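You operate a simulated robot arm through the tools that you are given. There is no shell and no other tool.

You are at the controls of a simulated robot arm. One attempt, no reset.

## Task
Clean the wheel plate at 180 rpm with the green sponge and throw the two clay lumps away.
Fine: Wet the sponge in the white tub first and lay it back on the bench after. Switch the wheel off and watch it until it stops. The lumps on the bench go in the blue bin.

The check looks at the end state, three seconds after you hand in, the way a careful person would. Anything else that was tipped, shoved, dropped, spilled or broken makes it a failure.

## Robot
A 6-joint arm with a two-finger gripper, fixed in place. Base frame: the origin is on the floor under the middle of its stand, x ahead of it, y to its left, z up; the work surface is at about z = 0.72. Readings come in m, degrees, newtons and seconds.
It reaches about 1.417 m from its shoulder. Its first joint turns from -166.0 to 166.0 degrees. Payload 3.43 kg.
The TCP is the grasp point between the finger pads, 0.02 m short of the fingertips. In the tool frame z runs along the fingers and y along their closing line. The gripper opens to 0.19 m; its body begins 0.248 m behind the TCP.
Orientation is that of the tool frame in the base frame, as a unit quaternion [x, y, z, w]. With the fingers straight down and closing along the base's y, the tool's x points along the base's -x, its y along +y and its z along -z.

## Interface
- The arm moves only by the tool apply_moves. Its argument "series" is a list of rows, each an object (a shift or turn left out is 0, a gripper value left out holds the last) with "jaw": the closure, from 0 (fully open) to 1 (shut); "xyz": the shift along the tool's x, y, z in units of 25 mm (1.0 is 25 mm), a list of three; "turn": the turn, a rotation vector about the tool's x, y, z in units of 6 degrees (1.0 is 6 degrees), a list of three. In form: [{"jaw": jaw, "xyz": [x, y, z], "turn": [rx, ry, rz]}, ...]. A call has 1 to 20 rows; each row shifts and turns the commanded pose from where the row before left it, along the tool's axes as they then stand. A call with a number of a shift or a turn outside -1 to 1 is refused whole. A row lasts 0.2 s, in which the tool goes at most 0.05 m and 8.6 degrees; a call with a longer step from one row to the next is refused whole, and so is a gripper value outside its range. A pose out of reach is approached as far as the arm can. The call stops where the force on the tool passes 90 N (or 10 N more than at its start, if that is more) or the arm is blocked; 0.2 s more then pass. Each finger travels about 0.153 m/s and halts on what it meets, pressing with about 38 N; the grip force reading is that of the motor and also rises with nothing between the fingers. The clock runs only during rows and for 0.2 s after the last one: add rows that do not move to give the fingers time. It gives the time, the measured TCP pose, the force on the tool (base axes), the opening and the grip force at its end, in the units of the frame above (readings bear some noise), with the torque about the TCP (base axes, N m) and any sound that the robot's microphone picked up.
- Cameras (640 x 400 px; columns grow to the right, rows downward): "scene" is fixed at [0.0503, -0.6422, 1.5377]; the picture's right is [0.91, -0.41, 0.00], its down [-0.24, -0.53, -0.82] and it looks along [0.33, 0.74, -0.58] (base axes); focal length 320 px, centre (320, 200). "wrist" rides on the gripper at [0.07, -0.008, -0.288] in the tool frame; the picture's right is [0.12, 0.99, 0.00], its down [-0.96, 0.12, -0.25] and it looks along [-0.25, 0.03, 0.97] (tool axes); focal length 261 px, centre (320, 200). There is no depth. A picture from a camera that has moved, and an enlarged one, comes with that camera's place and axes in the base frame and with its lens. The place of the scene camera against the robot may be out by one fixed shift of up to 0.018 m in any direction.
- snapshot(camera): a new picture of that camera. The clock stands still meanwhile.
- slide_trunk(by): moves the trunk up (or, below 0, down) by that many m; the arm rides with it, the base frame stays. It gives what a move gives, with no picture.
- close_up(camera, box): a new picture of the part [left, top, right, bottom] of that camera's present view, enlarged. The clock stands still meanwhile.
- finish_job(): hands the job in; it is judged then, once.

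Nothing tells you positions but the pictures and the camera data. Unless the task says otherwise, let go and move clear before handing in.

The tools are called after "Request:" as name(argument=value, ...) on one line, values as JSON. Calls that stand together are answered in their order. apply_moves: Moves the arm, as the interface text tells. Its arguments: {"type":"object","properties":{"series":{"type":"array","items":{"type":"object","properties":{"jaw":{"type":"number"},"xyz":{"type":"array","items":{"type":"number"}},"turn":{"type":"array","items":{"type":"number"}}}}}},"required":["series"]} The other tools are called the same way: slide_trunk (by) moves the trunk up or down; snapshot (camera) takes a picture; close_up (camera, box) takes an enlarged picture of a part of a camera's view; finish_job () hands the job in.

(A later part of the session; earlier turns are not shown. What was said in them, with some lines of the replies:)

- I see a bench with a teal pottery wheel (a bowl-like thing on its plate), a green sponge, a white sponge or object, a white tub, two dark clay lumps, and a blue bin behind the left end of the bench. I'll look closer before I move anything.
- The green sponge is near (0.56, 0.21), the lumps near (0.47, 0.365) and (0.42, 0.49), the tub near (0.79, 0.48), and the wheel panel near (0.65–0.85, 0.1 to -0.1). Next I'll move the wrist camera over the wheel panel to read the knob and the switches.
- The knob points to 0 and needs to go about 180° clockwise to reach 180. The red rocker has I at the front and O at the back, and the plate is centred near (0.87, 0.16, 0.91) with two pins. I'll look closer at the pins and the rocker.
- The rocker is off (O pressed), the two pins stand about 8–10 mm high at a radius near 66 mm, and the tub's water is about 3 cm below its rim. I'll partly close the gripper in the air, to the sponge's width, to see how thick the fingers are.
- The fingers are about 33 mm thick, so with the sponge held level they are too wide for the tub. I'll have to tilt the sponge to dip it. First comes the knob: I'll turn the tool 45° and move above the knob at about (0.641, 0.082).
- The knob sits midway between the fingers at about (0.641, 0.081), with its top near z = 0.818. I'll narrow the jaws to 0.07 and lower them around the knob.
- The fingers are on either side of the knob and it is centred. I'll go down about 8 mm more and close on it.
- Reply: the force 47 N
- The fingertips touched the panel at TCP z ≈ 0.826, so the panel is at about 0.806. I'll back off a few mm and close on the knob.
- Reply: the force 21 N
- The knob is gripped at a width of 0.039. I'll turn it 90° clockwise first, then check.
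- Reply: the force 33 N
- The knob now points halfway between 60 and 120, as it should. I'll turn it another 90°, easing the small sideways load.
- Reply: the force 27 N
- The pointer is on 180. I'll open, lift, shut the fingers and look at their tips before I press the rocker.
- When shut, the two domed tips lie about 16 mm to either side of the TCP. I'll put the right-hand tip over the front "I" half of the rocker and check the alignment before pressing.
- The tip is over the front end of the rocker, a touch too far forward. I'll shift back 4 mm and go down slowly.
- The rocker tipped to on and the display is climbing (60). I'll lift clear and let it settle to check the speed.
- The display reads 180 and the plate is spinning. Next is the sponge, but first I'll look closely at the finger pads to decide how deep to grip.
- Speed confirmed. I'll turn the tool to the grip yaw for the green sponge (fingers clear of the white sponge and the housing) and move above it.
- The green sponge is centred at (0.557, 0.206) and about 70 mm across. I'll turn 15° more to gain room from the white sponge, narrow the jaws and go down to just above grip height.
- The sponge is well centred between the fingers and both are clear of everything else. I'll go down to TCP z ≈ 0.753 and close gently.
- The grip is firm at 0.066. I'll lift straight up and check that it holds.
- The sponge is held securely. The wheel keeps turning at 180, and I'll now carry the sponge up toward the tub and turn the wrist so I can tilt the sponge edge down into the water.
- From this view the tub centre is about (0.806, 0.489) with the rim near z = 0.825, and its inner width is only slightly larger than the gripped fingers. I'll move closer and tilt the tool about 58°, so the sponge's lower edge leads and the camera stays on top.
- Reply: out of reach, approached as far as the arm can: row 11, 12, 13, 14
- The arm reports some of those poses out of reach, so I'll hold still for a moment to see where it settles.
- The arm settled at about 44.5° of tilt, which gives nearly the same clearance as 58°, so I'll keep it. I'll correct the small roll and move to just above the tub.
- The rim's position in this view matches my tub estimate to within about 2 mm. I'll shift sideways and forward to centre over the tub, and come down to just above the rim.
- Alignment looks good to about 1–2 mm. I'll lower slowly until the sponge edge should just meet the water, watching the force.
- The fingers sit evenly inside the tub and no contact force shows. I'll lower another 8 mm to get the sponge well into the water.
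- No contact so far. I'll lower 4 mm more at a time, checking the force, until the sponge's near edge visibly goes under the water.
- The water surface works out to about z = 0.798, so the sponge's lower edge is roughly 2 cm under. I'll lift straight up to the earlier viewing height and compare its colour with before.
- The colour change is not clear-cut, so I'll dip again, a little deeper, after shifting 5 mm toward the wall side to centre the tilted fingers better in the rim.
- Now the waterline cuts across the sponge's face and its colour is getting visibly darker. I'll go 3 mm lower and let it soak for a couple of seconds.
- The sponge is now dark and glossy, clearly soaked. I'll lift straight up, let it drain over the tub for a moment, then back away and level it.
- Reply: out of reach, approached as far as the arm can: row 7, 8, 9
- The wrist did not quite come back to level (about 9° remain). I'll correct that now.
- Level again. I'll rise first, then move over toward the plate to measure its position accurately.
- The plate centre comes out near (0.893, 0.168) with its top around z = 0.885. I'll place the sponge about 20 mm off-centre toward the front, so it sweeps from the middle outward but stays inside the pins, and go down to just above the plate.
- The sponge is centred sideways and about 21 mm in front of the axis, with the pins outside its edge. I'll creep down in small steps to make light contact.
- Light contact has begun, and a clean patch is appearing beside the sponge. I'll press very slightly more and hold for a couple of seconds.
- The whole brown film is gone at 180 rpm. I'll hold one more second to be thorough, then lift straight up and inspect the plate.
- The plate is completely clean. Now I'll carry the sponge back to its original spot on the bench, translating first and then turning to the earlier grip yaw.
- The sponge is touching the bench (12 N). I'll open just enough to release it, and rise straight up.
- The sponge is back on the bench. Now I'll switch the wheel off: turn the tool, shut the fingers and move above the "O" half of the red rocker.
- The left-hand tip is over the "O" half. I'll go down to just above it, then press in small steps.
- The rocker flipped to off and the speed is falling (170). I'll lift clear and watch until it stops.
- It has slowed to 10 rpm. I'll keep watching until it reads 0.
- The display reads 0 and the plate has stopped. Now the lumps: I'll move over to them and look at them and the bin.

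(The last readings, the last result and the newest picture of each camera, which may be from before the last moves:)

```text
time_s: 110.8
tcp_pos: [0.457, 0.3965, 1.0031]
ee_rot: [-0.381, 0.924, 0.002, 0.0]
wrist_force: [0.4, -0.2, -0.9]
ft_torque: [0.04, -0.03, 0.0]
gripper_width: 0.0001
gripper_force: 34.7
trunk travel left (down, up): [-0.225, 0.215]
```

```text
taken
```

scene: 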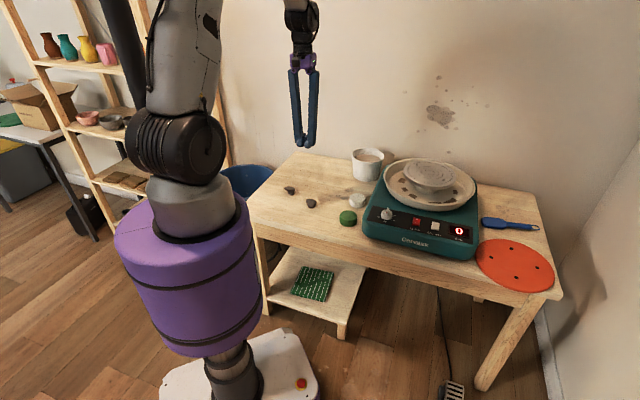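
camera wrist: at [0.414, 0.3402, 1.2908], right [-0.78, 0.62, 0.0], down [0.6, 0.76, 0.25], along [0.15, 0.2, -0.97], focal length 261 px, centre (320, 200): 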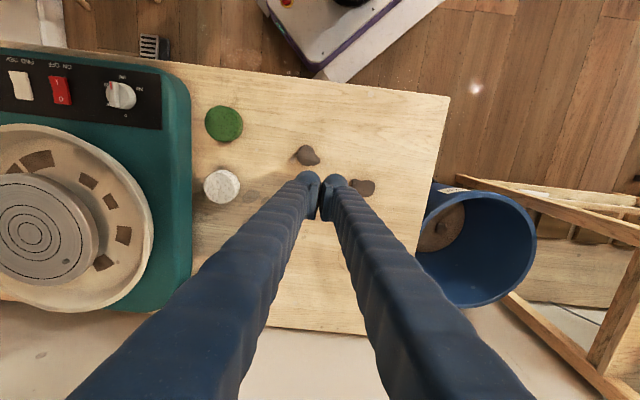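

Request:
close_up(camera="wrist", box=[400, 160, 560, 320])

Request:
close_up(camera="wrist", box=[270, 130, 410, 230])

Request:
close_up(camera="scene", box=[210, 150, 340, 240])

```text
2.50 times, centred on (480, 240) of wrist
camera zoom: at [0.414, 0.3402, 1.2908], right [-0.78, 0.62, 0.0], down [0.6, 0.76, 0.25], along [0.15, 0.2, -0.97], focal length 652 px, centre (-80, 100)
```

zoom: 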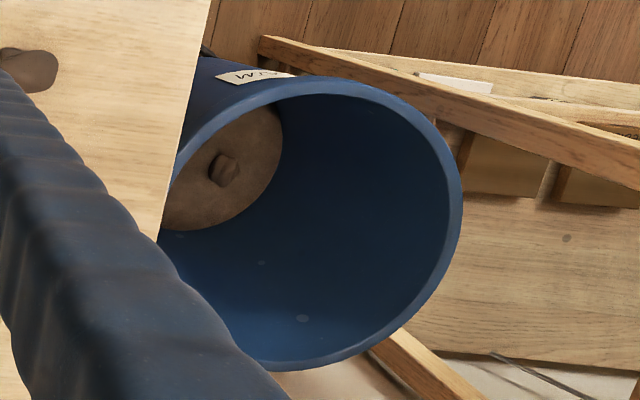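

```text
4.00 times, centred on (340, 180) of wrist
camera zoom: at [0.414, 0.3402, 1.2908], right [-0.78, 0.62, 0.0], down [0.6, 0.76, 0.25], along [0.15, 0.2, -0.97], focal length 1043 px, centre (240, 280)
```

zoom: 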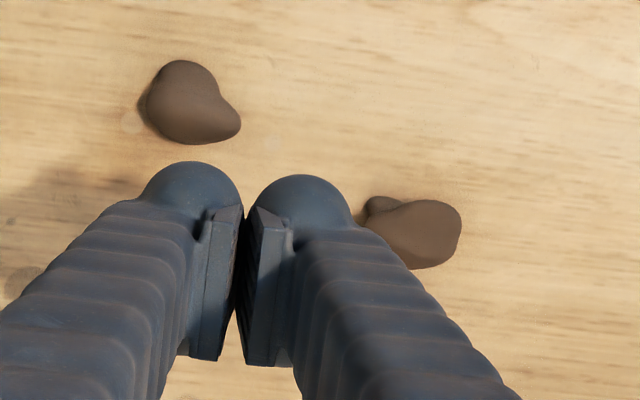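

```text
4.44 times, centred on (275, 195) of scene
camera zoom: at [0.0503, -0.6422, 1.5377], right [0.91, -0.41, 0.0], down [-0.24, -0.53, -0.82], along [0.33, 0.74, -0.58], focal length 1420 px, centre (520, 222)
```

zoom: 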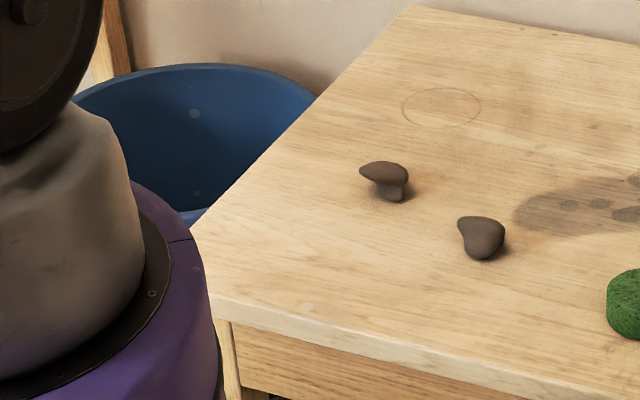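

Both lumps are visible, at about (0.463, 0.360) and (0.410, 0.488), with the bin beyond the bench's left end. I'll turn so the fingers close across the first lump's narrow side, and move above it.

Request:
apply_moves(series=[{"jaw": 0.47, "turn": [0, 0, 0.99]}, {"turn": [0, 0, 0.99]}, {"turn": [0, 0, 0.99]}, {"turn": [0, 0, 0.99]}, {"turn": [0, 0, 0.99]}, {"turn": [0, 0, 0.99]}, {"turn": [0, 0, 0.99]}, {"turn": [0, 0, 0.99]}, {"turn": [0, 0, 0.99]}, {"turn": [0, 0, 0.99]}, {"turn": [0, 0, 0.99]}, {"turn": [0, 0, 0.99]}, {"turn": [0, 0, 0.99]}, {"turn": [0, 0, 0.99]}, {"turn": [0, 0, 0.99]}, {"turn": [0, 0, 0.99]}, {"turn": [0, 0, 0.99]}, {"turn": [0, 0, 0.99]}, {"turn": [0, 0, 0.99]}, {"turn": [0, 0, 0.99]}])

Request:
apply_moves(series=[{"jaw": 0.47, "xyz": [-0.49, -0.06, 0.9]}, {"xyz": [-0.49, -0.06, 0.9]}, {"xyz": [-0.49, -0.06, 0.9]}, {"xyz": [0, 0, 0.9]}, {"xyz": [0, 0, 0.9]}, {"xyz": [0, 0, 0.9]}, {"jaw": 0.47}])

Request:
snapshot(camera="wrist")

Request:
close_up(camera="wrist", box=[220, 110, 420, 235])

Request:
close_up(camera="scene", box=[270, 140, 350, 220])

```text
time_s: 115.0
tcp_pos: [0.4564, 0.3966, 1.0034]
ee_rot: [0.603, 0.798, 0.001, -0.002]
wrist_force: [-0.4, 1.2, 0.1]
ft_torque: [0.0, 0.02, 0.03]
gripper_width: 0.1007
gripper_force: 0.1
trunk travel left (down, up): [-0.225, 0.215]
```

```text
time_s: 116.6
tcp_pos: [0.4629, 0.36, 0.8691]
ee_rot: [0.603, 0.798, 0.001, -0.001]
wrist_force: [-0.1, -0.1, -0.2]
ft_torque: [-0.04, -0.02, -0.02]
gripper_width: 0.1009
gripper_force: 0.1
trunk travel left (down, up): [-0.225, 0.215]
```

```text
taken
camera wrist: at [0.4362, 0.4251, 1.1564], right [0.92, 0.39, 0.0], down [0.38, -0.89, 0.24], along [0.1, -0.23, -0.97], focal length 261 px, centre (320, 200)
```

wrist: 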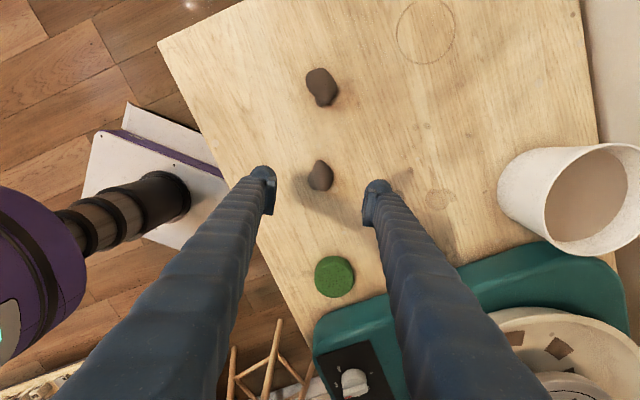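

```text
3.20 times, centred on (320, 172) of wrist
camera zoom: at [0.4362, 0.4251, 1.1564], right [0.92, 0.39, 0.0], down [0.38, -0.89, 0.24], along [0.1, -0.23, -0.97], focal length 834 px, centre (320, 288)
```

zoom: 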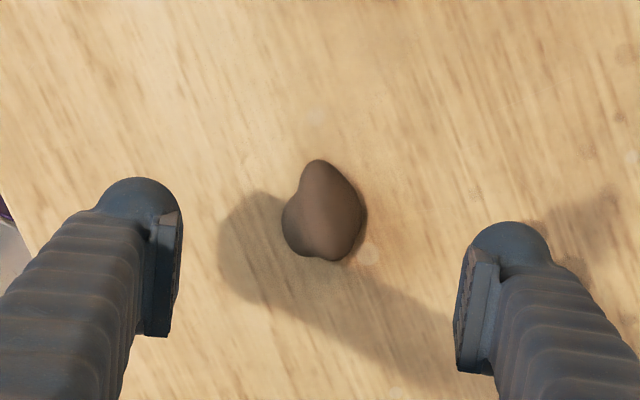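

```text
5.00 times, centred on (310, 180) of scene
camera zoom: at [0.0503, -0.6422, 1.5377], right [0.91, -0.41, 0.0], down [-0.24, -0.53, -0.82], along [0.33, 0.74, -0.58], focal length 1598 px, centre (370, 300)
```

zoom: 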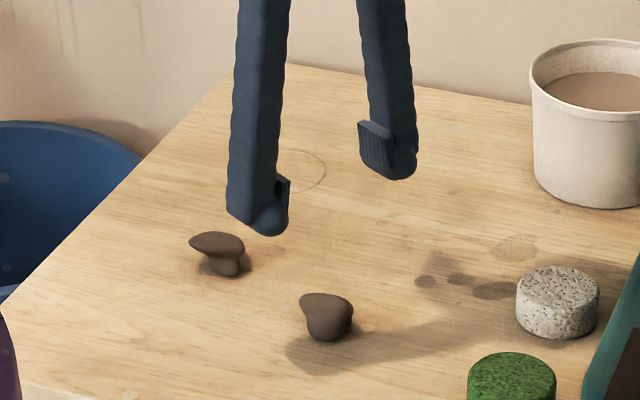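

The lump is centred between the fingers. I'll go down to just above the bench.

Request:
apply_moves(series=[{"jaw": 0.47, "xyz": [0.07, 0.06, 0.9]}, {"xyz": [0, 0, 0.9]}, {"xyz": [0, 0, 0.9]}, {"xyz": [0, 0, 0.9]}, {"xyz": [0, 0, 0.7]}, {"xyz": [0, 0, 0.5]}, {"jaw": 0.47}])

Request:
close_up(camera="wrist", box=[220, 110, 420, 235])

Request:
close_up(camera="scene", box=[270, 160, 350, 225])

```text
time_s: 118.2
tcp_pos: [0.4633, 0.3642, 0.749]
ee_rot: [0.602, 0.799, 0.002, -0.001]
wrist_force: [0.5, 0.6, -1.0]
ft_torque: [-0.04, 0.0, -0.01]
gripper_width: 0.1007
gripper_force: 0.0
trunk travel left (down, up): [-0.225, 0.215]
```

```text
3.20 times, centred on (320, 172) of wrist
camera zoom: at [0.4371, 0.4273, 1.0358], right [0.92, 0.39, 0.0], down [0.38, -0.89, 0.24], along [0.1, -0.23, -0.97], focal length 834 px, centre (320, 288)
```

zoom: 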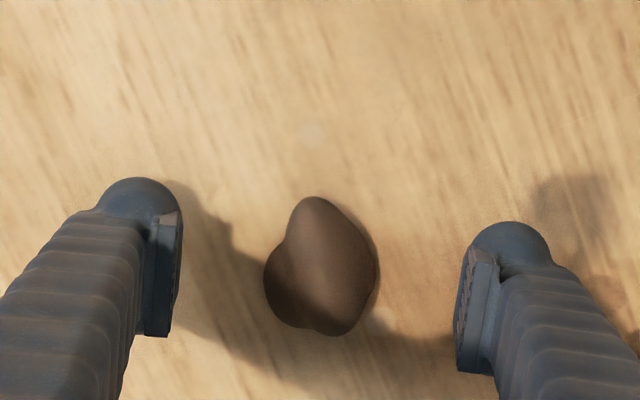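

```text
6.15 times, centred on (310, 192) of scene
camera zoom: at [0.0503, -0.6422, 1.5377], right [0.91, -0.41, 0.0], down [-0.24, -0.53, -0.82], along [0.33, 0.74, -0.58], focal length 1967 px, centre (382, 246)
```

zoom: 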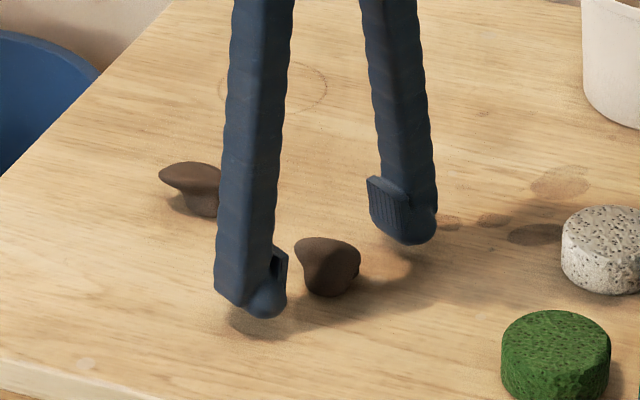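

Request:
apply_moves(series=[{"jaw": 0.47, "xyz": [0, 0, 0.16]}, {"jaw": 0.6}, {"jaw": 0.68}, {"jaw": 0.76}, {"jaw": 0.84}, {"jaw": 0.92}, {"jaw": 1.0}, {"jaw": 1.0}])

Request:
close_up(camera="wrist", box=[220, 110, 420, 235])

```text
time_s: 120.0
tcp_pos: [0.463, 0.3642, 0.7449]
ee_rot: [0.602, 0.799, 0.001, -0.002]
wrist_force: [-1.0, -0.2, 7.1]
ft_torque: [0.0, 0.01, -0.05]
gripper_width: 0.0415
gripper_force: 37.5
trunk travel left (down, up): [-0.225, 0.215]
```

```text
3.20 times, centred on (320, 172) of wrist
camera zoom: at [0.4365, 0.4271, 1.0322], right [0.92, 0.39, 0.0], down [0.38, -0.89, 0.24], along [0.1, -0.22, -0.97], focal length 834 px, centre (320, 288)
```

zoom: 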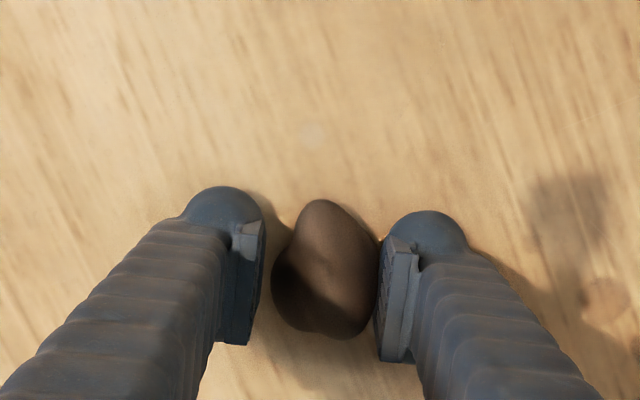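

Gripped at 41 mm. I'll lift and check that it comes up.

Request:
apply_moves(series=[{"jaw": 1.0, "xyz": [0, 0, -0.3]}, {"xyz": [0, 0, -0.5]}, {"xyz": [0, 0, -0.9]}, {"xyz": [0, 0, -0.9]}, {"xyz": [0, 0, -0.9]}, {"xyz": [0, 0, -0.9]}, {"xyz": [0, 0, -0.9]}, {"xyz": [0, 0, -0.9]}, {"xyz": [0, 0, -0.9]}, {"xyz": [0, 0, -0.9]}, {"xyz": [0, 0, -0.9]}, {"xyz": [0, 0, -0.9]}, {"xyz": [0, 0, -0.9]}])

Request:
snapshot(camera="wrist")

Request:
snapshot(camera="scene")

```text
time_s: 122.8
tcp_pos: [0.4644, 0.3616, 1.0127]
ee_rot: [0.602, 0.798, 0.001, -0.002]
wrist_force: [-0.8, 0.8, -0.5]
ft_torque: [0.0, -0.04, 0.01]
gripper_width: 0.0406
gripper_force: 38.0
trunk travel left (down, up): [-0.225, 0.215]
```

```text
taken
camera wrist: at [0.4374, 0.4266, 1.3007], right [0.92, 0.39, 0.0], down [0.38, -0.89, 0.24], along [0.1, -0.23, -0.97], focal length 261 px, centre (320, 200)
```

wrist: 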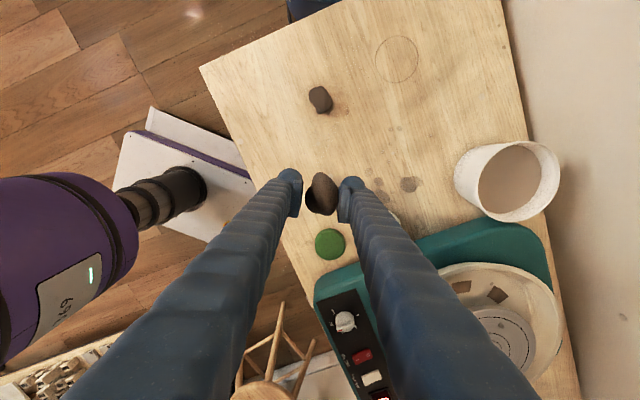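

```text
taken
```

scene: 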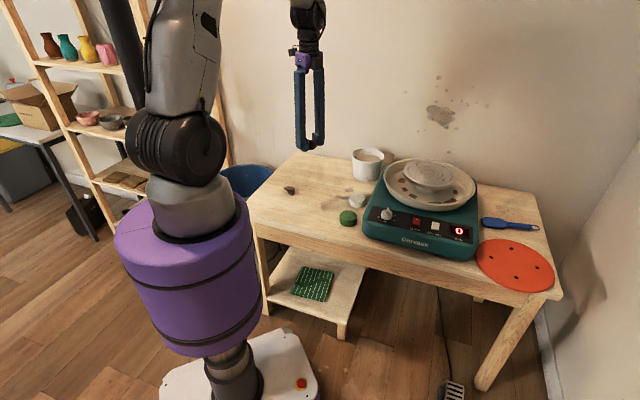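

Lump one is in hand. I'll travel toward the bin at a safe height and look at its rim on the way.

Request:
apply_moves(series=[{"jaw": 1.0, "xyz": [0.983, -0.123, 0]}, {"xyz": [0.983, -0.123, 0]}, {"xyz": [0.983, -0.123, 0]}, {"xyz": [0.983, -0.123, 0]}, {"xyz": [0.983, -0.123, 0]}, {"xyz": [0.983, -0.123, 0]}, {"xyz": [0.983, -0.123, 0]}, {"xyz": [0.983, -0.123, 0]}, {"xyz": [0.983, -0.123, 0]}, {"xyz": [0.983, -0.123, 0]}, {"xyz": [0.983, -0.123, 0]}, {"jaw": 1.0}])

Request:
snapshot(camera="wrist")

Request:
snapshot(camera="scene")

```text
time_s: 125.4
tcp_pos: [0.3561, 0.6141, 1.0129]
ee_rot: [0.602, 0.799, 0.0, -0.001]
wrist_force: [0.1, 0.1, -0.9]
ft_torque: [-0.03, 0.03, 0.0]
gripper_width: 0.0403
gripper_force: 37.5
trunk travel left (down, up): [-0.225, 0.215]
```

```text
taken
camera wrist: at [0.3297, 0.6781, 1.3], right [0.92, 0.39, 0.0], down [0.38, -0.89, 0.25], along [0.1, -0.23, -0.97], focal length 261 px, centre (320, 200)
```

wrist: 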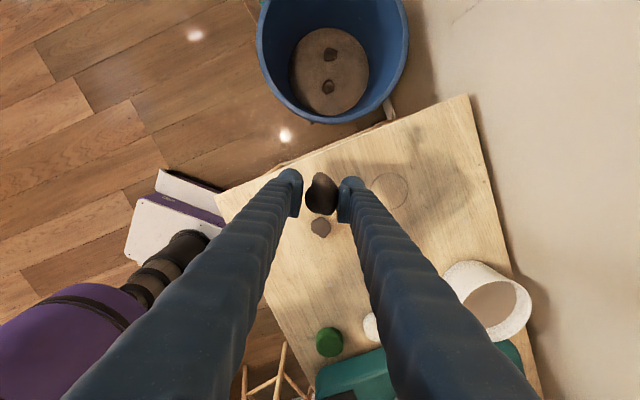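

```text
taken
```

scene: 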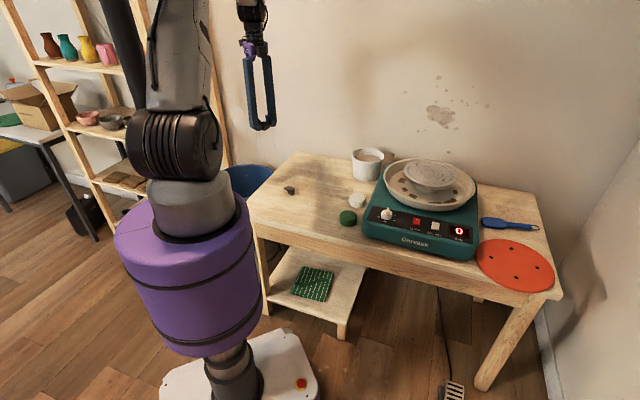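

The bin is clearly in view: its rim is about 35 cm across, centred near (0.275, 0.88), with older clay already at the bottom. I'll move over its centre.

Request:
apply_moves(series=[{"jaw": 1.0, "xyz": [0.976, -0.03, 0]}, {"xyz": [0.976, -0.03, 0]}, {"xyz": [0.976, -0.03, 0]}, {"xyz": [0.976, -0.03, 0]}, {"xyz": [0.976, -0.03, 0]}, {"xyz": [0.976, -0.03, 0]}, {"xyz": [0.976, -0.03, 0]}, {"xyz": [0.976, -0.03, 0]}, {"xyz": [0.976, -0.03, 0]}, {"xyz": [0.976, -0.03, 0]}, {"xyz": [0.976, -0.03, 0]}, {"jaw": 1.0}])

Request:
snapshot(camera="wrist")

Request:
snapshot(camera="scene")

```text
time_s: 128.0
tcp_pos: [0.2724, 0.8708, 1.0132]
ee_rot: [0.602, 0.799, 0.001, -0.001]
wrist_force: [-0.2, 0.5, -1.6]
ft_torque: [-0.04, -0.01, -0.02]
gripper_width: 0.0399
gripper_force: 38.0
trunk travel left (down, up): [-0.225, 0.215]
```

```text
taken
camera wrist: at [0.246, 0.934, 1.3009], right [0.92, 0.39, 0.0], down [0.38, -0.89, 0.25], along [0.1, -0.23, -0.97], focal length 261 px, centre (320, 200)
```

wrist: 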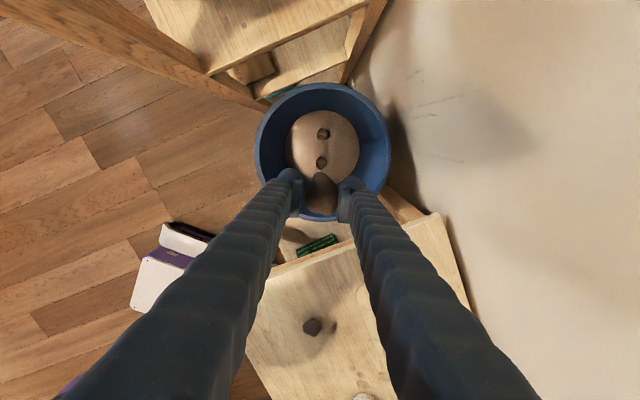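

```text
taken
```

scene: 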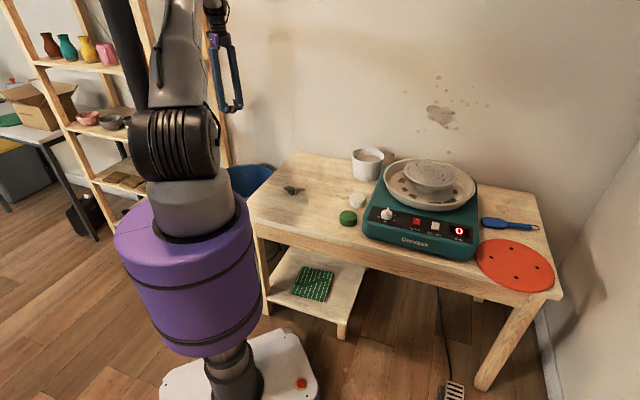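

I'm centred over the bin. I'll go straight down until the fingertips are about at the rim before releasing.

Request:
apply_moves(series=[{"jaw": 1.0, "xyz": [0, 0.1, 0.95]}, {"xyz": [0, 0, 0.95]}, {"xyz": [0, 0, 0.95]}, {"xyz": [0, 0, 0.95]}, {"xyz": [0, 0, 0.95]}, {"xyz": [0, 0, 0.95]}, {"xyz": [0, 0, 0.95]}, {"xyz": [0, 0, 0.95]}, {"xyz": [0, 0, 0.95]}, {"xyz": [0, 0, 0.95]}, {"xyz": [0, 0, 0.95]}, {"xyz": [0, 0, 0.95]}, {"jaw": 1.0}])

Request:
snapshot(camera="wrist")

Request:
close_up(camera="scene", box=[190, 60, 310, 220])

```text
time_s: 130.8
tcp_pos: [0.2761, 0.8708, 0.7274]
ee_rot: [0.602, 0.799, 0.002, -0.001]
wrist_force: [0.1, 0.0, -0.1]
ft_torque: [-0.02, -0.03, -0.01]
gripper_width: 0.0393
gripper_force: 38.0
trunk travel left (down, up): [-0.225, 0.215]
```

```text
taken
camera wrist: at [0.2492, 0.9344, 1.0143], right [0.92, 0.39, 0.0], down [0.38, -0.89, 0.24], along [0.1, -0.23, -0.97], focal length 261 px, centre (320, 200)
```

wrist: 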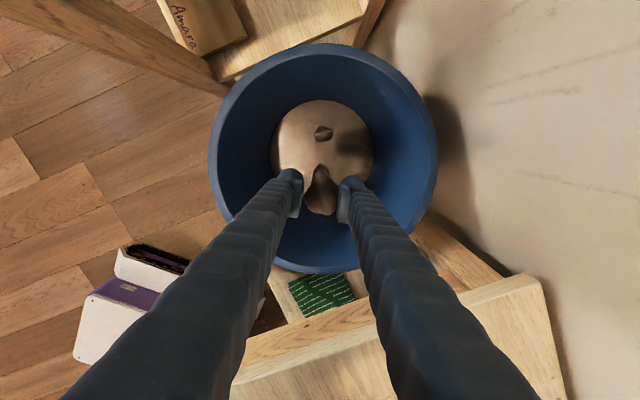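

```text
2.50 times, centred on (250, 140) of scene
camera zoom: at [0.0503, -0.6422, 1.5377], right [0.91, -0.41, 0.0], down [-0.24, -0.53, -0.82], along [0.33, 0.74, -0.58], focal length 799 px, centre (495, 350)
```

zoom: 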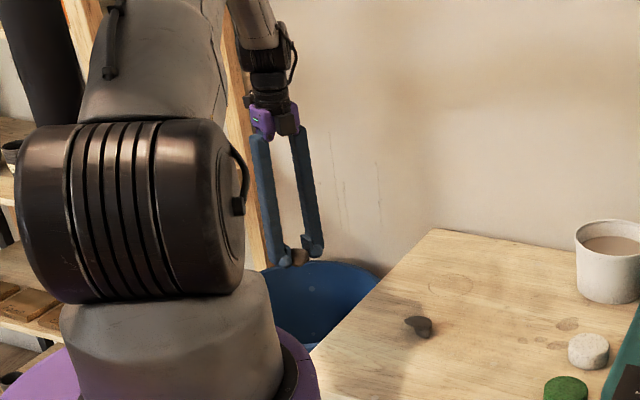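

The rim is at about z = 0.59. I'll lower another 11 cm so the fingertips are just inside the bin, then release.

Request:
apply_moves(series=[{"jaw": 1.0, "xyz": [0, 0, 0.95]}, {"xyz": [0, 0, 0.95]}, {"xyz": [0, 0, 0.95]}, {"xyz": [0, 0, 0.95]}, {"xyz": [0, 0, 0.8]}, {"jaw": 1.0}, {"jaw": 0.9}, {"jaw": 0.75}, {"jaw": 0.6}, {"jaw": 0.55}, {"jaw": 0.55}, {"jaw": 0.55}, {"jaw": 0.55}])

Request:
snapshot(camera="wrist")

```text
time_s: 133.6
tcp_pos: [0.2751, 0.8696, 0.6113]
ee_rot: [0.602, 0.799, 0.001, -0.001]
wrist_force: [0.0, 0.0, 0.8]
ft_torque: [-0.03, -0.02, -0.02]
gripper_width: 0.0854
gripper_force: 0.0
trunk travel left (down, up): [-0.225, 0.215]
```

```text
taken
camera wrist: at [0.2489, 0.9343, 0.8998], right [0.92, 0.39, 0.0], down [0.38, -0.89, 0.24], along [0.1, -0.23, -0.97], focal length 261 px, centre (320, 200)
```

wrist: 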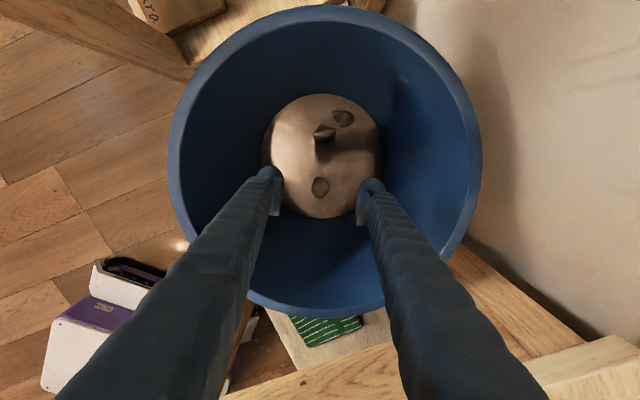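

Lump one is in the bin. I'll rise back out and go to the second lump.

Request:
apply_moves(series=[{"jaw": 0.55, "xyz": [0, 0, -0.9]}, {"xyz": [0, 0, -0.98]}, {"xyz": [0, 0, -0.98]}, {"xyz": [0, 0, -0.98]}, {"xyz": [0, 0, -0.98]}, {"xyz": [0, 0, -0.98]}, {"xyz": [0, 0, -0.98]}, {"xyz": [0, 0, -0.98]}, {"xyz": [0, 0, -0.98]}, {"xyz": [0, 0, -0.98]}, {"xyz": [0, 0, -0.98]}, {"xyz": [0, 0, -0.98]}, {"xyz": [0, 0, -0.98]}, {"xyz": [0, 0, -0.98]}, {"xyz": [0, 0, -0.98]}])

Request:
apply_moves(series=[{"jaw": 0.47, "xyz": [-0.953, 0.061, 0]}, {"xyz": [-0.953, 0.061, 0]}, {"xyz": [-0.953, 0.061, 0]}, {"xyz": [-0.953, 0.061, 0]}, {"xyz": [-0.953, 0.061, 0]}, {"xyz": [-0.953, 0.061, 0]}, {"xyz": [-0.953, 0.061, 0]}, {"xyz": [-0.953, 0.061, 0]}, {"xyz": [-0.953, 0.061, 0]}, {"xyz": [-0.953, 0.061, 0]}, {"xyz": [-0.953, 0.061, 0]}, {"xyz": [-0.953, 0.061, 0]}, {"xyz": [-0.953, 0.061, 0]}, {"xyz": [-0.953, 0.061, 0]}, {"xyz": [-0.953, 0.061, 0]}, {"xyz": [-0.953, 0.061, 0]}, {"xyz": [-0.953, 0.061, 0]}, {"jaw": 0.47}])

Request:
snapshot(camera="wrist")

Request:
close_up(camera="wrist", box=[240, 110, 400, 230])

```text
time_s: 136.8
tcp_pos: [0.2751, 0.8698, 0.98]
ee_rot: [0.601, 0.799, 0.002, -0.001]
wrist_force: [1.5, -0.7, 0.3]
ft_torque: [0.03, -0.01, 0.0]
gripper_width: 0.0855
gripper_force: 0.1
trunk travel left (down, up): [-0.225, 0.215]
```

```text
time_s: 140.6
tcp_pos: [0.4116, 0.4861, 0.977]
ee_rot: [0.601, 0.799, 0.002, -0.001]
wrist_force: [0.2, -0.2, -0.4]
ft_torque: [0.05, 0.01, -0.03]
gripper_width: 0.1009
gripper_force: 0.0
trunk travel left (down, up): [-0.225, 0.215]
```

```text
taken
camera wrist: at [0.3854, 0.5516, 1.2647], right [0.92, 0.39, 0.0], down [0.38, -0.89, 0.24], along [0.1, -0.22, -0.97], focal length 261 px, centre (320, 200)
```

wrist: 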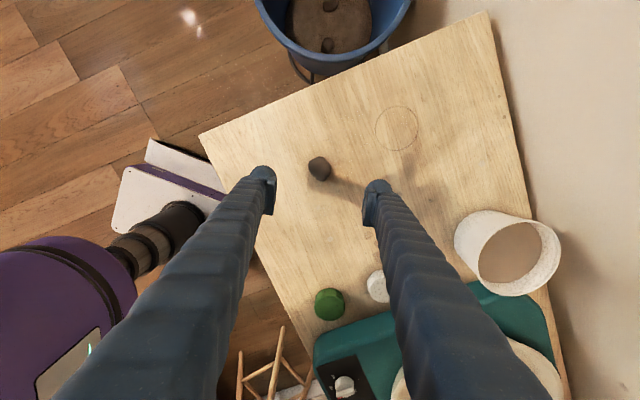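

```text
3.33 times, centred on (320, 170) of wrist
camera zoom: at [0.3854, 0.5516, 1.2647], right [0.92, 0.39, 0.0], down [0.38, -0.89, 0.24], along [0.1, -0.22, -0.97], focal length 869 px, centre (320, 300)
```

zoom: 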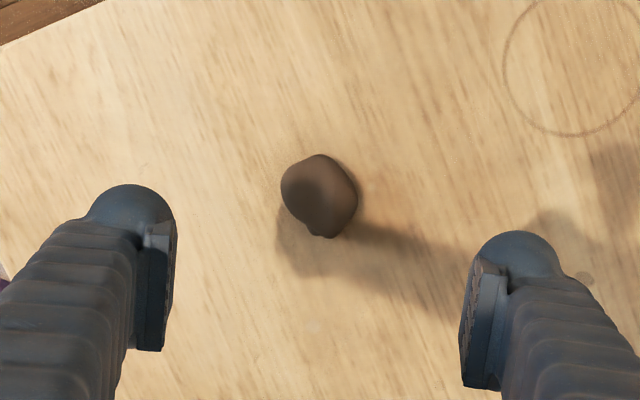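

The second lump is at (0.412, 0.488), centred between the fingers and with its long side across them. I'll go down to it.

Request:
apply_moves(series=[{"jaw": 0.47, "xyz": [0.08, 0.03, 0.95]}, {"xyz": [0, 0, 0.95]}, {"xyz": [0, 0, 0.95]}, {"xyz": [0, 0, 0.95]}, {"xyz": [0, 0, 0.95]}, {"xyz": [0, 0, 0.95]}, {"xyz": [0, 0, 0.95]}, {"xyz": [0, 0, 0.95]}, {"xyz": [0, 0, 0.95]}, {"xyz": [0, 0, 0.5]}, {"jaw": 0.47}])

Request:
close_up(camera="wrist", box=[220, 110, 420, 235])

Request:
close_up(camera="scene", box=[250, 150, 330, 210])

```text
time_s: 143.0
tcp_pos: [0.4122, 0.491, 0.7503]
ee_rot: [0.601, 0.799, 0.001, -0.001]
wrist_force: [0.0, -0.6, -0.1]
ft_torque: [-0.01, 0.01, 0.02]
gripper_width: 0.1007
gripper_force: 0.1
trunk travel left (down, up): [-0.225, 0.215]
```

```text
3.20 times, centred on (320, 172) of wrist
camera zoom: at [0.3859, 0.5553, 1.0384], right [0.92, 0.39, 0.0], down [0.38, -0.89, 0.24], along [0.1, -0.23, -0.97], focal length 834 px, centre (320, 288)
```

zoom: 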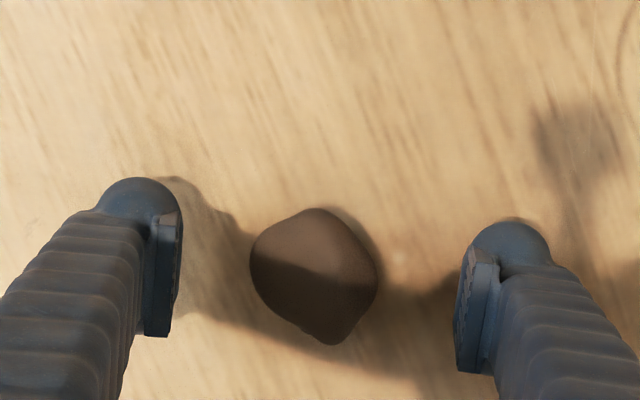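

```text
6.67 times, centred on (290, 180) of scene
camera zoom: at [0.0503, -0.6422, 1.5377], right [0.91, -0.41, 0.0], down [-0.24, -0.53, -0.82], along [0.33, 0.74, -0.58], focal length 2130 px, centre (520, 333)
```

zoom: 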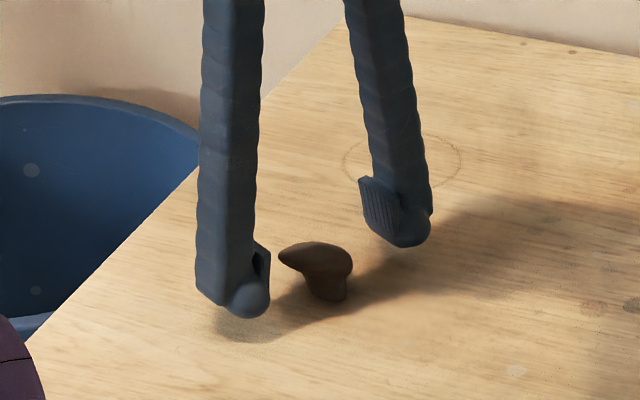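

Request:
apply_moves(series=[{"jaw": 0.47, "xyz": [0, 0, 0.16]}, {"jaw": 0.6}, {"jaw": 0.66}, {"jaw": 0.72}, {"jaw": 0.78}, {"jaw": 0.86}, {"jaw": 1.0}, {"jaw": 1.0}])

Request:
close_up(camera="wrist", box=[220, 110, 420, 235])

Request:
close_up(camera="scene", box=[250, 150, 330, 210])

```text
time_s: 144.8
tcp_pos: [0.4127, 0.4914, 0.7472]
ee_rot: [0.602, 0.799, 0.0, -0.002]
wrist_force: [-0.2, 0.1, 0.4]
ft_torque: [0.0, 0.01, 0.01]
gripper_width: 0.0402
gripper_force: 38.1
trunk travel left (down, up): [-0.225, 0.215]
```

```text
3.20 times, centred on (320, 172) of wrist
camera zoom: at [0.3858, 0.5549, 1.0344], right [0.92, 0.39, 0.0], down [0.38, -0.89, 0.24], along [0.1, -0.23, -0.97], focal length 834 px, centre (320, 288)
```

zoom: 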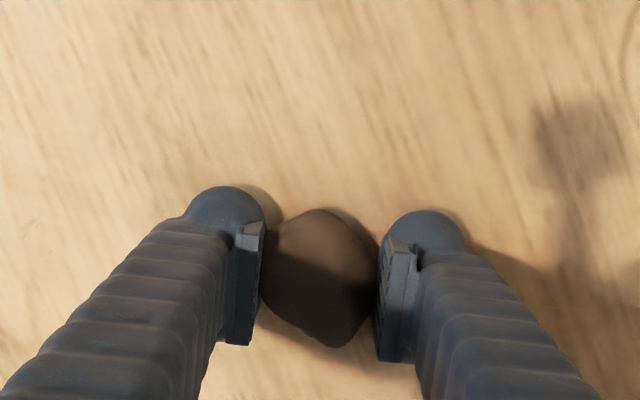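

```text
6.67 times, centred on (290, 180) of scene
camera zoom: at [0.0503, -0.6422, 1.5377], right [0.91, -0.41, 0.0], down [-0.24, -0.53, -0.82], along [0.33, 0.74, -0.58], focal length 2130 px, centre (520, 333)
```

zoom: 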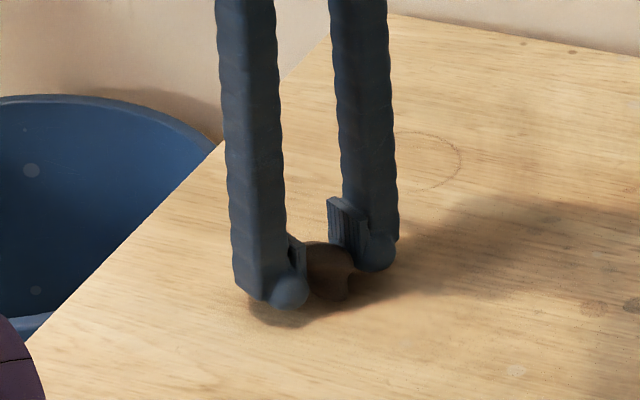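

Gripped at 40 mm. I'll lift gently and check the hold.

Request:
apply_moves(series=[{"jaw": 1.0, "xyz": [0, 0, -0.3]}, {"xyz": [0, 0, -0.5]}, {"xyz": [0, 0, -0.9]}, {"xyz": [0, 0, -0.9]}, {"xyz": [0, 0, -0.9]}, {"xyz": [0, 0, -0.9]}, {"xyz": [0, 0, -0.9]}, {"xyz": [0, 0, -0.9]}, {"xyz": [0, 0, -0.9]}, {"xyz": [0, 0, -0.9]}, {"xyz": [0, 0, -0.9]}, {"xyz": [0, 0, -0.9]}, {"jaw": 1.0}])

Request:
close_up(camera="wrist", box=[220, 110, 420, 235])

Request:
snapshot(camera="scene")

```text
time_s: 147.6
tcp_pos: [0.4129, 0.491, 0.9919]
ee_rot: [0.602, 0.799, 0.001, -0.001]
wrist_force: [0.1, -0.2, -0.5]
ft_torque: [0.04, -0.03, -0.01]
gripper_width: 0.0396
gripper_force: 38.2
trunk travel left (down, up): [-0.225, 0.215]
```

```text
3.20 times, centred on (320, 172) of wrist
camera zoom: at [0.3859, 0.5534, 1.2792], right [0.92, 0.39, 0.0], down [0.38, -0.89, 0.24], along [0.1, -0.23, -0.97], focal length 834 px, centre (320, 288)
```

zoom: 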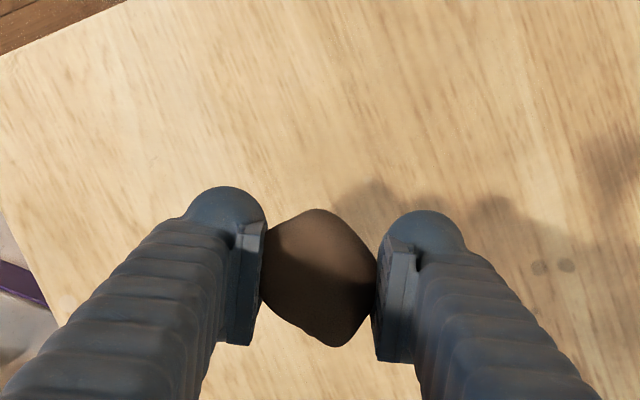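

```text
taken
```

scene: 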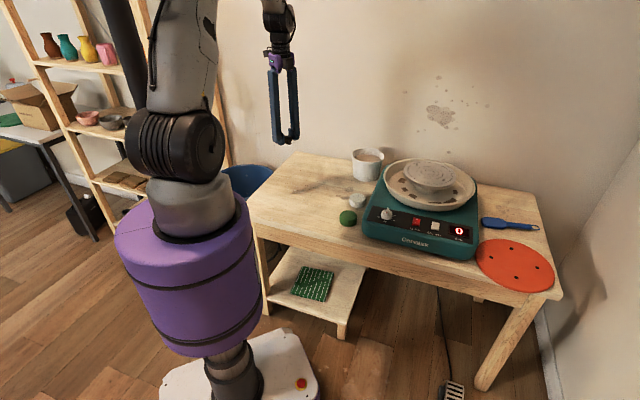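

Lump two is held. Over to the bin along the same path.

Request:
apply_moves(series=[{"jaw": 1.0, "xyz": [0.946, -0.07, 0]}, {"xyz": [0.946, -0.07, 0]}, {"xyz": [0.946, -0.07, 0]}, {"xyz": [0.946, -0.07, 0]}, {"xyz": [0.946, -0.07, 0]}, {"xyz": [0.946, -0.07, 0]}, {"xyz": [0.946, -0.07, 0]}, {"xyz": [0.946, -0.07, 0]}, {"xyz": [0.946, -0.07, 0]}, {"xyz": [0.946, -0.07, 0]}, {"xyz": [0.946, -0.07, 0]}, {"xyz": [0.946, -0.07, 0]}, {"xyz": [0.946, -0.07, 0]}, {"xyz": [0.946, -0.07, 0]}, {"xyz": [0.946, -0.07, 0]}, {"xyz": [0.946, -0.07, 0]}, {"xyz": [0.946, -0.07, 0]}, {"jaw": 1.0}])

Request:
snapshot(camera="wrist")

```text
time_s: 151.4
tcp_pos: [0.2711, 0.8672, 0.9929]
ee_rot: [0.602, 0.799, 0.001, 0.0]
wrist_force: [-1.0, 0.5, 0.0]
ft_torque: [-0.03, 0.04, 0.01]
gripper_width: 0.0385
gripper_force: 38.1
trunk travel left (down, up): [-0.225, 0.215]
```

```text
taken
camera wrist: at [0.2446, 0.9326, 1.2802], right [0.92, 0.39, 0.0], down [0.38, -0.89, 0.25], along [0.1, -0.23, -0.97], focal length 261 px, centre (320, 200)
```

wrist: 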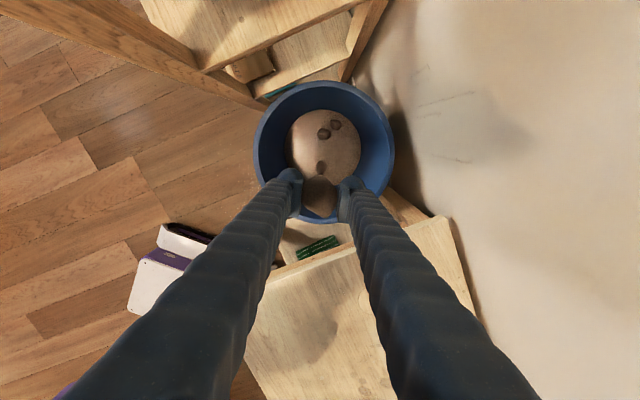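

Request:
apply_moves(series=[{"jaw": 1.0, "xyz": [0, 0.12, 0.9]}, {"xyz": [0, 0, 0.95]}, {"xyz": [0, 0, 0.95]}, {"xyz": [0, 0, 0.95]}, {"xyz": [0, 0, 0.95]}, {"xyz": [0, 0, 0.95]}, {"xyz": [0, 0, 0.95]}, {"xyz": [0, 0, 0.95]}, {"xyz": [0, 0, 0.95]}, {"xyz": [0, 0, 0.95]}, {"xyz": [0, 0, 0.95]}, {"xyz": [0, 0, 0.95]}, {"xyz": [0, 0, 0.95]}, {"xyz": [0, 0, 0.95]}, {"xyz": [0, 0, 0.95]}, {"xyz": [0, 0, 0.95]}, {"jaw": 1.0}])

Request:
apply_moves(series=[{"jaw": 0.9}, {"jaw": 0.75}, {"jaw": 0.6}, {"jaw": 0.55}, {"jaw": 0.55}, {"jaw": 0.55}, {"jaw": 0.55}])

Request:
snapshot(camera="wrist")

```text
time_s: 155.0
tcp_pos: [0.2749, 0.8703, 0.6133]
ee_rot: [0.602, 0.799, 0.0, -0.001]
wrist_force: [-0.1, -0.5, -1.5]
ft_torque: [-0.05, 0.01, 0.0]
gripper_width: 0.0382
gripper_force: 37.7
trunk travel left (down, up): [-0.225, 0.215]
```

```text
time_s: 156.6
tcp_pos: [0.2756, 0.8682, 0.6124]
ee_rot: [0.602, 0.799, 0.001, -0.001]
wrist_force: [0.7, 0.2, -1.4]
ft_torque: [-0.02, -0.02, 0.0]
gripper_width: 0.0857
gripper_force: 0.1
trunk travel left (down, up): [-0.225, 0.215]
```

```text
taken
camera wrist: at [0.2479, 0.9328, 0.9008], right [0.92, 0.39, 0.0], down [0.38, -0.89, 0.24], along [0.1, -0.23, -0.97], focal length 261 px, centre (320, 200)
```

wrist: 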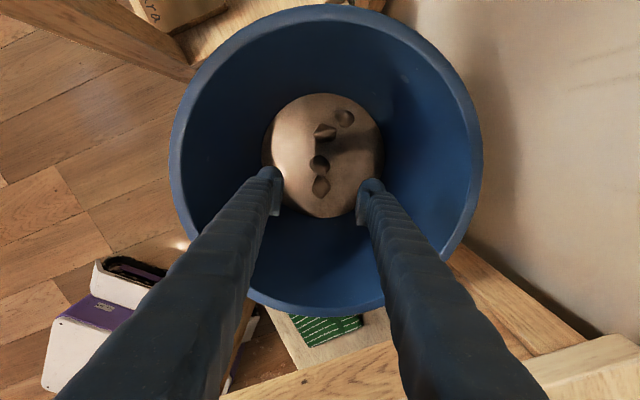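

Both lumps are in the bin (four pieces show where there were two before). I'll rise out, move back to a clear position over the bench and check everything.

Request:
apply_moves(series=[{"jaw": 0.55, "xyz": [0, 0, -0.9]}, {"xyz": [0, 0, -0.98]}, {"xyz": [0, 0, -0.98]}, {"xyz": [0, 0, -0.98]}, {"xyz": [0, 0, -0.98]}, {"xyz": [0, 0, -0.98]}, {"xyz": [0, 0, -0.98]}, {"xyz": [0, 0, -0.98]}, {"xyz": [0, 0, -0.98]}, {"xyz": [0, 0, -0.98]}, {"xyz": [0, 0, -0.98]}, {"xyz": [0, 0, -0.98]}, {"xyz": [0, 0, -0.98]}, {"xyz": [0, 0, -0.98]}, {"xyz": [0, 0, -0.98]}, {"xyz": [0, 0, -0.98]}, {"xyz": [0, 0, -0.98]}])

Request:
apply_moves(series=[{"jaw": 0.55, "xyz": [-0.95, 0.25, 0]}, {"xyz": [-0.95, 0.25, 0]}, {"xyz": [-0.95, 0.25, 0]}, {"xyz": [-0.95, 0.25, 0]}, {"xyz": [-0.95, 0.25, 0]}, {"xyz": [-0.95, 0.25, 0]}, {"xyz": [-0.95, 0.25, 0]}, {"xyz": [-0.95, 0.25, 0]}, {"xyz": [-0.95, 0.25, 0]}, {"xyz": [-0.95, 0.25, 0]}, {"xyz": [-0.95, 0.25, 0]}, {"xyz": [-0.95, 0.25, 0]}, {"xyz": [-0.95, 0.25, 0]}, {"xyz": [-0.95, 0.25, 0]}, {"jaw": 0.55}])

Request:
snapshot(camera="wrist")

Request:
snapshot(camera="scene")

Request:
close_up(camera="scene", box=[240, 130, 400, 250])

Request:
close_up(camera="scene", box=[340, 130, 560, 300])

```text
time_s: 160.2
tcp_pos: [0.2744, 0.8689, 1.0291]
ee_rot: [0.602, 0.799, 0.001, -0.001]
wrist_force: [0.6, -0.1, 0.0]
ft_torque: [-0.02, -0.02, 0.01]
gripper_width: 0.0857
gripper_force: 0.0
trunk travel left (down, up): [-0.225, 0.215]
```

```text
time_s: 163.4
tcp_pos: [0.4514, 0.5709, 1.0263]
ee_rot: [0.601, 0.799, 0.001, -0.001]
wrist_force: [-0.1, 0.5, -0.8]
ft_torque: [0.06, 0.01, -0.03]
gripper_width: 0.0856
gripper_force: 0.1
trunk travel left (down, up): [-0.225, 0.215]
```

```text
taken
camera wrist: at [0.424, 0.6347, 1.3147], right [0.92, 0.39, 0.0], down [0.38, -0.89, 0.24], along [0.1, -0.22, -0.97], focal length 261 px, centre (320, 200)
```

wrist: 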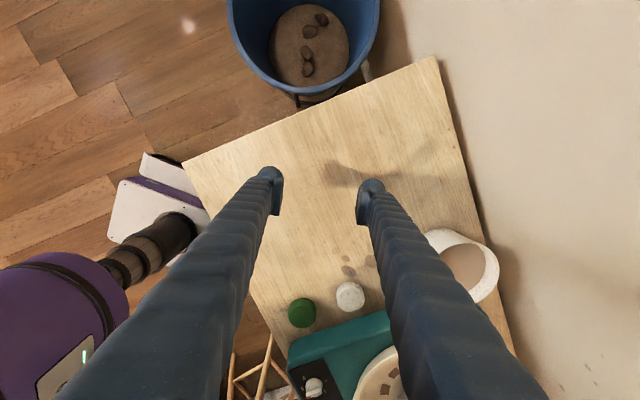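

```text
taken
```

scene: 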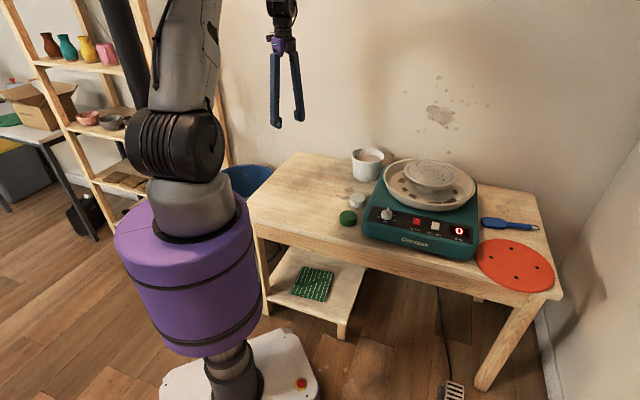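

```text
3.33 times, centred on (320, 190) of scene
camera zoom: at [0.0503, -0.6422, 1.5377], right [0.91, -0.41, 0.0], down [-0.24, -0.53, -0.82], along [0.33, 0.74, -0.58], focal length 1065 px, centre (320, 233)
```

zoom: 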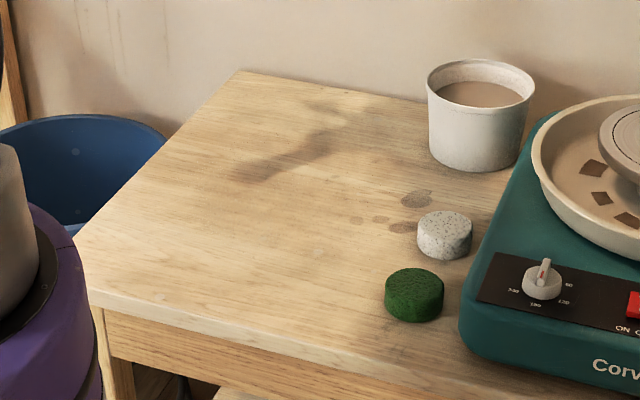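

```text
2.35 times, centred on (450, 215) of scene
camera zoom: at [0.0503, -0.6422, 1.5377], right [0.91, -0.41, 0.0], down [-0.24, -0.53, -0.82], along [0.33, 0.74, -0.58], focal length 752 px, centre (14, 165)
```

zoom: 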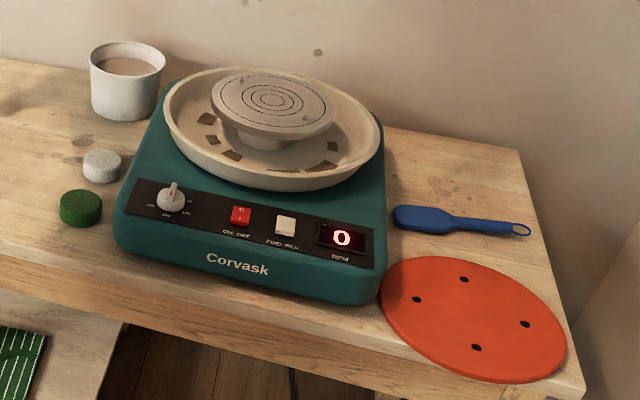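

Everything looks in order, but I'll check one pale patch on the floor and the plate once more before handing in.

Request:
close_up(camera="scene", box=[290, 310, 430, 400])

Request:
close_up(camera="scene", box=[375, 145, 485, 245])

Request:
close_up(camera="wrist", box=[220, 0, 400, 110])

```text
4.44 times, centred on (360, 355) of scene
camera zoom: at [0.0503, -0.6422, 1.5377], right [0.91, -0.41, 0.0], down [-0.24, -0.53, -0.82], along [0.33, 0.74, -0.58], focal length 1420 px, centre (142, -489)
```

zoom: 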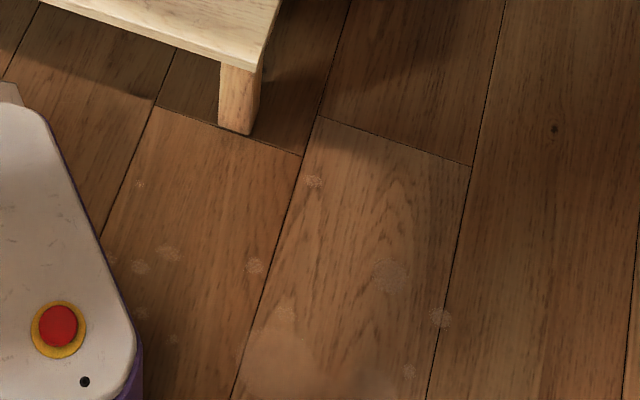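

```text
4.00 times, centred on (430, 195) of scene
camera zoom: at [0.0503, -0.6422, 1.5377], right [0.91, -0.41, 0.0], down [-0.24, -0.53, -0.82], along [0.33, 0.74, -0.58], focal length 1278 px, centre (-120, 220)
```

zoom: 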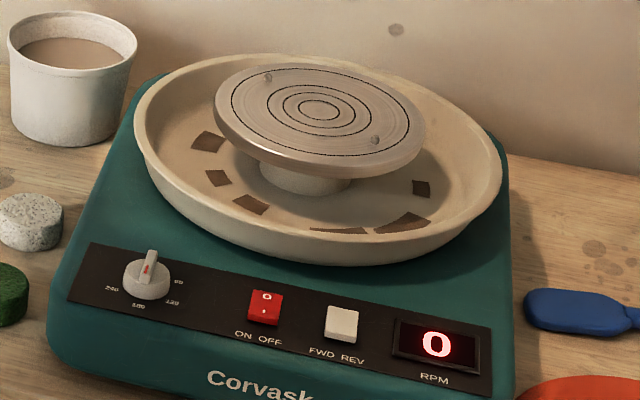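

```text
3.56 times, centred on (310, 55) of wrist
camera zoom: at [0.424, 0.6347, 1.3147], right [0.92, 0.39, 0.0], down [0.38, -0.89, 0.24], along [0.1, -0.22, -0.97], focal length 927 px, centre (356, 716)
```

zoom: 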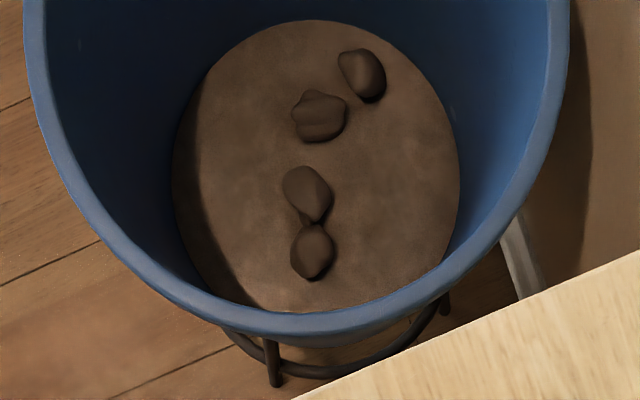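

The plate is clean and stopped (0 rpm, rocker at O), and the wet sponge is back on the bench. Both lumps are in the blue bin, nothing else has moved, and the pale floor patch is just light on the boards. The gripper is empty and clear, so I'm handing in.

Request:
finish_job()

```text
The job is handed in.
```

The wheel plate is clean, both clay lumps are in the blue bin, and the job is handed in. No result from the check has come back yet.

- **Sponge:** I soaked the green sponge in the white tub, tilting it to dip because the fingers were too wide to go in with it level. Afterwards I put it back in its original spot on the bench.
- **Wheel:** I turned the knob from 0 to 180 and switched on at the red rocker. The display read 180 while I wiped, and all the brown film came off. I then switched off and watched until it read 0. The knob is still set at 180.
- **Lumps:** I dropped each lump into the bin, which already had two older pieces of clay in it.

In the last pictures nothing else on the bench had moved or spilled, and the gripper was empty and clear.
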